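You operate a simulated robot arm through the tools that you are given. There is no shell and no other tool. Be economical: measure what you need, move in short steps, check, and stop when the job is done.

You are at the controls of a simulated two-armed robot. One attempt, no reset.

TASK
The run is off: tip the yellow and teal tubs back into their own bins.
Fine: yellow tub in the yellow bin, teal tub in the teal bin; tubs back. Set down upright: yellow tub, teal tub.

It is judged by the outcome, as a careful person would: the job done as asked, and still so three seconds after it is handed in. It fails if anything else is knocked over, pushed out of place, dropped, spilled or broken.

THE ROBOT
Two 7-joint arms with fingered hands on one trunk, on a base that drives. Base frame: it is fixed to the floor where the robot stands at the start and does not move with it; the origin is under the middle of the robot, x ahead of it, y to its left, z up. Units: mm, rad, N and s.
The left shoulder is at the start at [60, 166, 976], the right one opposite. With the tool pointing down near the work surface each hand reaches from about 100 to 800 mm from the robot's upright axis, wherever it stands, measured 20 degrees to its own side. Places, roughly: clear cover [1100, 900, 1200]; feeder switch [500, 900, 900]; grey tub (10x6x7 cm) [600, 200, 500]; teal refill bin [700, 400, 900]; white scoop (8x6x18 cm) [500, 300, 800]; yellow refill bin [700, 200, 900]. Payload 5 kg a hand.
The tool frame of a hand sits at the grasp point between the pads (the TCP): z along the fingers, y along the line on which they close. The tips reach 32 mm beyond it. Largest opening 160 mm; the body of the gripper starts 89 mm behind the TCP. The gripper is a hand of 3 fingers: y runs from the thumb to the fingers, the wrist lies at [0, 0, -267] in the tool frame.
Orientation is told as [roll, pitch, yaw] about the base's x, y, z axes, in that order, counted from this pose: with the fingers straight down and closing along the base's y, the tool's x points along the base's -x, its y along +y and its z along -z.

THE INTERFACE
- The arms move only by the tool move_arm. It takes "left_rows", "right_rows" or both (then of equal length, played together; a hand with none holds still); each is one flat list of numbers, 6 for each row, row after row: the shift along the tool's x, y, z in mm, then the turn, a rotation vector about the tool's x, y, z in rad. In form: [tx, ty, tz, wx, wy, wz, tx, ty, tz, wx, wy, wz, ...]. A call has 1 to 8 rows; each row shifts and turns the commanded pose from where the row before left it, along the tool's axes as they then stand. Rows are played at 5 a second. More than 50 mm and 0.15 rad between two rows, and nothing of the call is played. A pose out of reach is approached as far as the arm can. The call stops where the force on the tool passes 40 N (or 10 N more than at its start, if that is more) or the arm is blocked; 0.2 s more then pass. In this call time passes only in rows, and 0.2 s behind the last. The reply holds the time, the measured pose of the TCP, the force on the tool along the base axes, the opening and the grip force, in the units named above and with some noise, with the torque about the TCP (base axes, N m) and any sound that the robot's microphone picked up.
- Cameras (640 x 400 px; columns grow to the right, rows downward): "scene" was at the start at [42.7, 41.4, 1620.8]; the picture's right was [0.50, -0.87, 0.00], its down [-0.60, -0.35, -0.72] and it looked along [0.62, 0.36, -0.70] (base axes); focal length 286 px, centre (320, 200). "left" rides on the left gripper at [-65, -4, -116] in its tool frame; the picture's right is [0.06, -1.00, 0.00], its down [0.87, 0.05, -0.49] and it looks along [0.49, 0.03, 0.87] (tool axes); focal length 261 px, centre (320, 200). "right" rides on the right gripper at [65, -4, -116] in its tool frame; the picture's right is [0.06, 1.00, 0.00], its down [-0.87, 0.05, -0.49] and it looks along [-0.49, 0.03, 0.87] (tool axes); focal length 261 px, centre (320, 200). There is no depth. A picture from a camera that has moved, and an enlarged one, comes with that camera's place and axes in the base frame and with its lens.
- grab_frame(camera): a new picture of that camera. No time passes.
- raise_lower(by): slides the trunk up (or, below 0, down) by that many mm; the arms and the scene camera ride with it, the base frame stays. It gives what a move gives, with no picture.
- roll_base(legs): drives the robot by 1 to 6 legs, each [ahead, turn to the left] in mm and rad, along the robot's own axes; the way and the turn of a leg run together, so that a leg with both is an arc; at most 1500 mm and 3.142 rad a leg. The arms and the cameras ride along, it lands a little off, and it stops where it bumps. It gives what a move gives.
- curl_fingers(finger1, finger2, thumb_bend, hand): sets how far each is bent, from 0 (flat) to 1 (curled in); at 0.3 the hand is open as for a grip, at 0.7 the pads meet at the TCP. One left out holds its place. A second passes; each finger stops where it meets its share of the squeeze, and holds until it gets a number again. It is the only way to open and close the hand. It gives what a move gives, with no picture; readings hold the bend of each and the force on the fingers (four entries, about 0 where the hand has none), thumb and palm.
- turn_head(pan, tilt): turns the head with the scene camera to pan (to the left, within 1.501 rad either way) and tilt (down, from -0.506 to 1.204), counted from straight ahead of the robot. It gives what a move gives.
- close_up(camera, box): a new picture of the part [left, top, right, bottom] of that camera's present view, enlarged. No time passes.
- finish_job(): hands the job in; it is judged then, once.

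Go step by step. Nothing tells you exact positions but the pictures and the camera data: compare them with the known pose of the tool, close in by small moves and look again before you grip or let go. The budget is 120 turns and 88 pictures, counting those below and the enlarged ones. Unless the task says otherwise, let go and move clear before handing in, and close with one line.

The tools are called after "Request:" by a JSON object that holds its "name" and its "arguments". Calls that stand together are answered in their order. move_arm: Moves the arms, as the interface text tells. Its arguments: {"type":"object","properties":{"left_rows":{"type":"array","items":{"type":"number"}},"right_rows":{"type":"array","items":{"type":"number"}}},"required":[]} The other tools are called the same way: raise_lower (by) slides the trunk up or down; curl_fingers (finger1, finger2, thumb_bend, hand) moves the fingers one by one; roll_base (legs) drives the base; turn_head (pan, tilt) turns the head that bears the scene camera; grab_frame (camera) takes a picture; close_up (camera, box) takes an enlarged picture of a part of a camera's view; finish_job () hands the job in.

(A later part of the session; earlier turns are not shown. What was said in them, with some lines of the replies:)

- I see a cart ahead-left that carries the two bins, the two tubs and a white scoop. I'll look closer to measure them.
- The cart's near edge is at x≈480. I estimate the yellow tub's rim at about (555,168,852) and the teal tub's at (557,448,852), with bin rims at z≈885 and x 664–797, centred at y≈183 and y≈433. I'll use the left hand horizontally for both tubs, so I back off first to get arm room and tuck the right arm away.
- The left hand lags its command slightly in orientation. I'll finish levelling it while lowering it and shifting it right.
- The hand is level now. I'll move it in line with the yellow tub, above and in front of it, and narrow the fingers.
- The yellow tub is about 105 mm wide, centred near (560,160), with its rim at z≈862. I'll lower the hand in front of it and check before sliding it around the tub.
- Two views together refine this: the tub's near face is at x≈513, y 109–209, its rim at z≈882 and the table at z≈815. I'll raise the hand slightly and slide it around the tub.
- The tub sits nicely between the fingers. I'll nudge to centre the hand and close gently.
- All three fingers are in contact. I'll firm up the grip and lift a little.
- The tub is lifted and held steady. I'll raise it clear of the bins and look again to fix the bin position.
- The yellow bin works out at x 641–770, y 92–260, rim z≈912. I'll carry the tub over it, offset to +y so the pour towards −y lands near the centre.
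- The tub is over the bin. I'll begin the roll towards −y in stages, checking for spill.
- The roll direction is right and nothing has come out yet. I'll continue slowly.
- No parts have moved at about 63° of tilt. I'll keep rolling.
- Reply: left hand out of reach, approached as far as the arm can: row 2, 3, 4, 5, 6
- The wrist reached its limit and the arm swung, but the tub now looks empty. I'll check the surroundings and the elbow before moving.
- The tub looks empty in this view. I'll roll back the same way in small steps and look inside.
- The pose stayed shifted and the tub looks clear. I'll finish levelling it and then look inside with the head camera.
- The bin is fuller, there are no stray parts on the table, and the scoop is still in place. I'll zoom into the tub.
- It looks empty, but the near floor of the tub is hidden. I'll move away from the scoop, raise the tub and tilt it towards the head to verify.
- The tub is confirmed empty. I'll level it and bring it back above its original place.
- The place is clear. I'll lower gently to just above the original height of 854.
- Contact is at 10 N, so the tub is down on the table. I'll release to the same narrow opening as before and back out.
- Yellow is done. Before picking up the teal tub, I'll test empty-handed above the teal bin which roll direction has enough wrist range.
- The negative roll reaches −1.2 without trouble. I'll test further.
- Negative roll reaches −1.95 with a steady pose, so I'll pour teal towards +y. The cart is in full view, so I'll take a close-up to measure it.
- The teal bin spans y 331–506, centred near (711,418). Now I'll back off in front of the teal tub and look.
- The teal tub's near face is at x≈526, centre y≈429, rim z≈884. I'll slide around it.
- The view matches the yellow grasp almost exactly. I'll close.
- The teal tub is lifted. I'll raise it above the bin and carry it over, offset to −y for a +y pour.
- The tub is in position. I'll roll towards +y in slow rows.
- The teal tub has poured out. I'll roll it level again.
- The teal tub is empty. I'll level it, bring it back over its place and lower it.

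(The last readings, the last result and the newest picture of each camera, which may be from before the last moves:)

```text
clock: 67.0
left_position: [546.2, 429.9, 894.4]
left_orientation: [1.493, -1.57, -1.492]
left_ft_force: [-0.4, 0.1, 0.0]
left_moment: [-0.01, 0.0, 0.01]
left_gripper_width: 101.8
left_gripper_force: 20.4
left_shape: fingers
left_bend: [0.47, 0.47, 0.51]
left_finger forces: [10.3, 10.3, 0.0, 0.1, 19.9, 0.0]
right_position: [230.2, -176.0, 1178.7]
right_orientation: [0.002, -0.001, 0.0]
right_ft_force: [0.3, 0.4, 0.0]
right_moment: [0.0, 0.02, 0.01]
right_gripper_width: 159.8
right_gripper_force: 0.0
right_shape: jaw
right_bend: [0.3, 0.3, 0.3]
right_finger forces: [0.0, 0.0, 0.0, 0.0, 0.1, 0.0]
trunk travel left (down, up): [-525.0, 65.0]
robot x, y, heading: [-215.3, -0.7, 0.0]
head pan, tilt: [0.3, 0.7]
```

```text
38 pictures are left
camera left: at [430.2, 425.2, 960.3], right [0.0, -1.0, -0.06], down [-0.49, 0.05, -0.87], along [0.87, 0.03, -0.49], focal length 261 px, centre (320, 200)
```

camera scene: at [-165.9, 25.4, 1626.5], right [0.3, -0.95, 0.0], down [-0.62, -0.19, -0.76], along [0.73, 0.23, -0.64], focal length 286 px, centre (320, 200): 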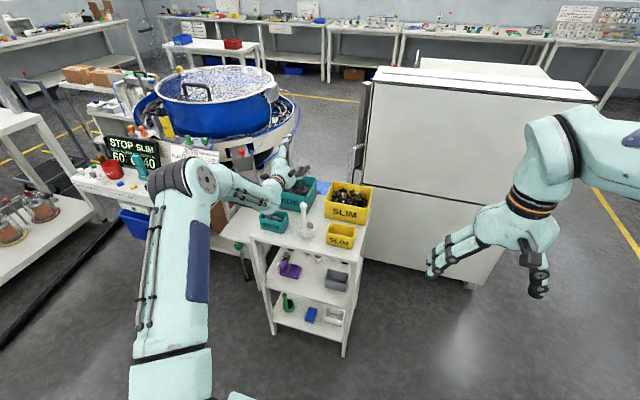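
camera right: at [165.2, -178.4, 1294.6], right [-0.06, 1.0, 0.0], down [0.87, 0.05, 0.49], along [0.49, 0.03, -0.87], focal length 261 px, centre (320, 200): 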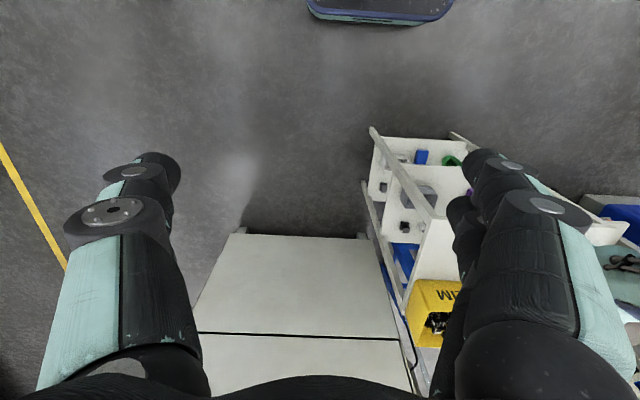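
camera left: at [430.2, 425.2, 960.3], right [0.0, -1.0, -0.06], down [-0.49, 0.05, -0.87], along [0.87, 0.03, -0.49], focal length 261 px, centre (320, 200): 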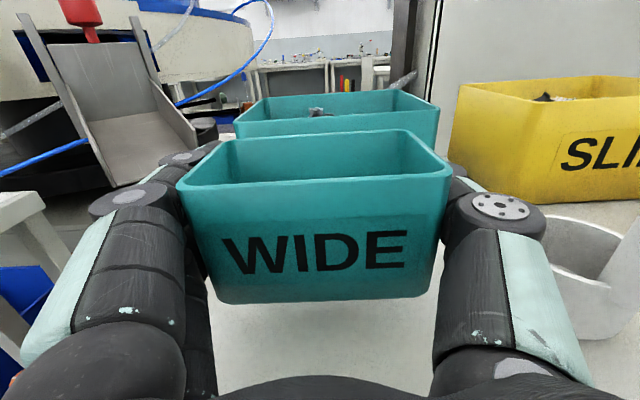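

Request:
{"name": "move_arm", "arguments": {"left_rows": [15, 0, 0, 0, 0, 0, 15, 0, 0, 0, 0, 0, 7, 0, 0, 0, 0, 0, 0, 0, 0, 0, 0, 0]}}

Request:
{"name": "move_arm", "arguments": {"left_rows": [1.5, 0, 0, 0, 0, 0, 1.5, 0, 0, 0, 0, 0, 0, 0, 0, 0, 0, 0]}}

```text
clock: 68.0
left_position: [546.9, 428.4, 855.1]
left_orientation: [0.871, -1.569, -0.87]
left_ft_force: [0.5, -0.3, -0.7]
left_moment: [0.02, -0.01, 0.01]
left_gripper_width: 102.0
left_gripper_force: 20.1
left_shape: fingers
left_bend: [0.47, 0.47, 0.51]
left_finger forces: [10.3, 10.2, 0.0, 0.1, 20.1, 0.0]
right_position: [231.1, -176.2, 1177.8]
right_orientation: [0.001, 0.0, -0.001]
right_ft_force: [-0.4, -0.9, 0.0]
right_moment: [-0.01, 0.01, -0.02]
right_gripper_width: 159.8
right_gripper_force: 0.1
right_shape: jaw
right_bend: [0.3, 0.3, 0.3]
right_finger forces: [0.1, 0.0, 0.0, 0.0, 0.0, 0.1]
trunk travel left (down, up): [-525.0, 65.0]
robot x, y, heading: [-218.1, -0.3, 0.001]
head pan, tilt: [0.3, 0.7]
```

```text
clock: 68.8
left_position: [545.4, 429.5, 854.7]
left_orientation: [2.412, -1.569, -2.411]
left_ft_force: [0.8, -1.2, 3.9]
left_moment: [-0.12, -0.04, 0.01]
left_gripper_width: 101.7
left_gripper_force: 20.7
left_shape: fingers
left_bend: [0.47, 0.47, 0.51]
left_finger forces: [10.1, 10.1, 0.0, 0.1, 20.5, 0.1]
right_position: [231.4, -174.3, 1177.3]
right_orientation: [0.003, 0.0, -0.001]
right_ft_force: [-0.2, -0.1, -0.6]
right_moment: [0.01, -0.03, 0.01]
right_gripper_width: 159.7
right_gripper_force: 0.1
right_shape: jaw
right_bend: [0.3, 0.3, 0.3]
right_finger forces: [0.0, 0.0, 0.0, 0.0, 0.0, 0.1]
trunk travel left (down, up): [-525.0, 65.0]
robot x, y, heading: [-220.6, -1.2, 0.005]
head pan, tilt: [0.3, 0.7]
```

The teal tub is touching the table. I'll release, back out and check.

Request:
{"name": "curl_fingers", "arguments": {"hand": "left", "finger1": 0.4, "finger2": 0.4, "thumb_bend": 0.4}}

Request:
{"name": "move_arm", "arguments": {"left_rows": [0, 0, -25, 0, 0, 0, 0, 0, -30, 0, 0, 0, 0, 0, -30, 0, 0, 0, 0, 0, -30, 0, 0, 0, 0, 0, -30, 0, 0, 0, -40, 0, 0, 0, 0, 0, -40, 0, 0, 0, 0, 0, -40, 0, 0, 0, 0, 0]}}

Request:
{"name": "move_arm", "arguments": {"left_rows": [0, 45, 0, 0, 0, 0, 0, 45, 0, 0, 0, 0, 0, 45, 0, 0, 0, 0, 0, 0, 0, 0, 0, 0]}}

Request:
{"name": "close_up", "arguments": {"camera": "scene", "box": [220, 150, 400, 275]}}

Request:
{"name": "grab_frame", "arguments": {"camera": "left"}}

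Request:
{"name": "grab_frame", "arguments": {"camera": "scene"}}

```text
clock: 69.8
left_position: [545.1, 430.9, 852.8]
left_orientation: [0.911, -1.569, -0.911]
left_ft_force: [0.0, -0.7, 0.3]
left_moment: [-0.01, 0.0, -0.03]
left_gripper_width: 127.7
left_gripper_force: 0.1
left_shape: fingers
left_bend: [0.4, 0.4, 0.4]
left_finger forces: [0.0, 0.0, 0.0, 0.0, 0.0, 0.0]
right_position: [230.5, -174.9, 1176.9]
right_orientation: [0.002, -0.001, 0.0]
right_ft_force: [0.4, 0.1, 0.6]
right_moment: [-0.01, 0.02, -0.02]
right_gripper_width: 160.0
right_gripper_force: 0.1
right_shape: jaw
right_bend: [0.3, 0.3, 0.3]
right_finger forces: [0.0, 0.1, 0.1, 0.0, 0.1, 0.1]
trunk travel left (down, up): [-525.0, 65.0]
robot x, y, heading: [-219.9, 2.1, 0.005]
head pan, tilt: [0.3, 0.7]
```

```text
clock: 71.6
left_position: [399.9, 429.1, 974.6]
left_orientation: [1.584, -1.57, -1.582]
left_ft_force: [0.4, 0.2, -0.4]
left_moment: [-0.02, 0.01, -0.02]
left_gripper_width: 127.7
left_gripper_force: 0.0
left_shape: fingers
left_bend: [0.4, 0.4, 0.4]
left_finger forces: [0.0, 0.0, 0.0, 0.1, 0.0, 0.0]
right_position: [229.6, -175.5, 1177.8]
right_orientation: [0.001, 0.0, 0.0]
right_ft_force: [-0.2, -0.4, 0.6]
right_moment: [0.0, -0.04, 0.0]
right_gripper_width: 159.6
right_gripper_force: 0.0
right_shape: jaw
right_bend: [0.3, 0.3, 0.3]
right_finger forces: [0.1, 0.1, 0.1, 0.0, 0.1, 0.1]
trunk travel left (down, up): [-525.0, 65.0]
robot x, y, heading: [-217.6, 0.5, -0.002]
head pan, tilt: [0.3, 0.7]
```

```text
clock: 72.6
left_position: [403.3, 565.5, 973.1]
left_orientation: [0.812, -1.569, -0.811]
left_ft_force: [0.3, -0.8, -0.5]
left_moment: [0.02, 0.0, 0.04]
left_gripper_width: 128.0
left_gripper_force: 0.2
left_shape: fingers
left_bend: [0.4, 0.4, 0.4]
left_finger forces: [0.0, 0.0, 0.0, 0.1, 0.0, 0.0]
right_position: [230.1, -175.1, 1178.1]
right_orientation: [0.002, 0.001, -0.001]
right_ft_force: [-0.3, -0.5, -0.1]
right_moment: [0.05, -0.02, -0.02]
right_gripper_width: 159.7
right_gripper_force: 0.1
right_shape: jaw
right_bend: [0.3, 0.3, 0.3]
right_finger forces: [0.0, 0.0, 0.0, 0.0, 0.1, 0.0]
trunk travel left (down, up): [-525.0, 65.0]
robot x, y, heading: [-219.9, 2.2, 0.002]
head pan, tilt: [0.3, 0.7]
```

```text
3.20 times, centred on (310, 212) of scene
camera zoom: at [-165.8, 25.0, 1626.5], right [0.3, -0.95, 0.0], down [-0.62, -0.19, -0.76], along [0.73, 0.23, -0.64], focal length 914 px, centre (352, 160)
```

zoom: 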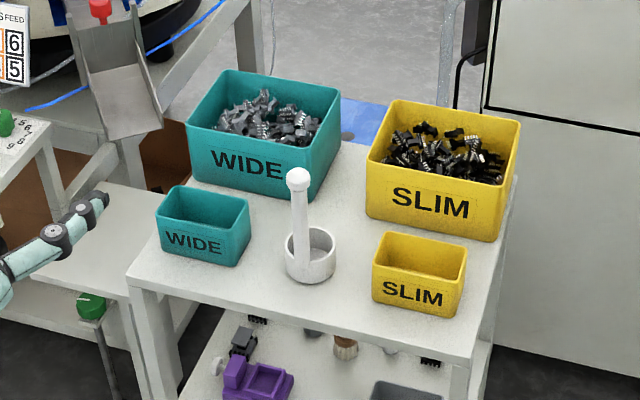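

```text
36 pictures are left
camera left: at [286.9, 560.3, 1040.1], right [0.0, -1.0, -0.06], down [-0.49, 0.05, -0.87], along [0.87, 0.03, -0.49], focal length 261 px, centre (320, 200)
```

left: 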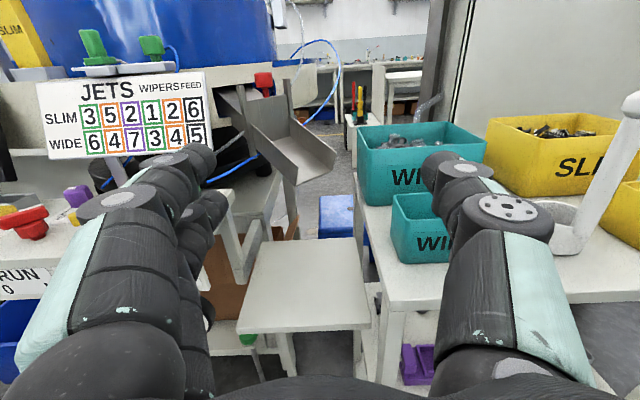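

```text
35 pictures are left
camera scene: at [-165.8, 25.0, 1626.5], right [0.3, -0.95, 0.0], down [-0.62, -0.19, -0.76], along [0.73, 0.23, -0.64], focal length 286 px, centre (320, 200)
```

scene: 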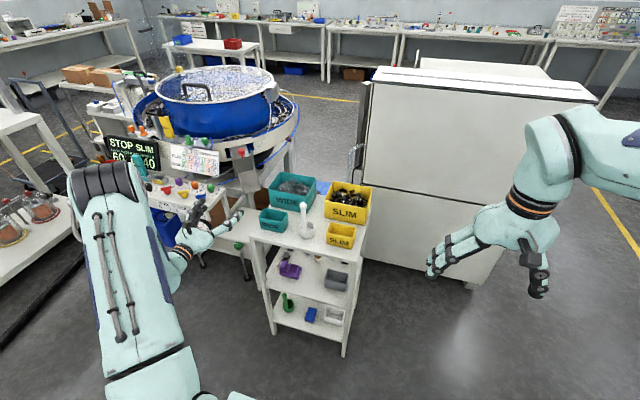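

Both tubs are empty, upright and back in place. The parts are in their own bins, the scoop hasn't moved, and the hand is clear, so I'm handing in.

Request:
{"name": "finish_job", "arguments": {}}

```text
The job is handed in.
```

The job is handed in: the yellow tub was emptied into the yellow bin and the teal tub into the teal bin, and both tubs are standing upright back in their places.
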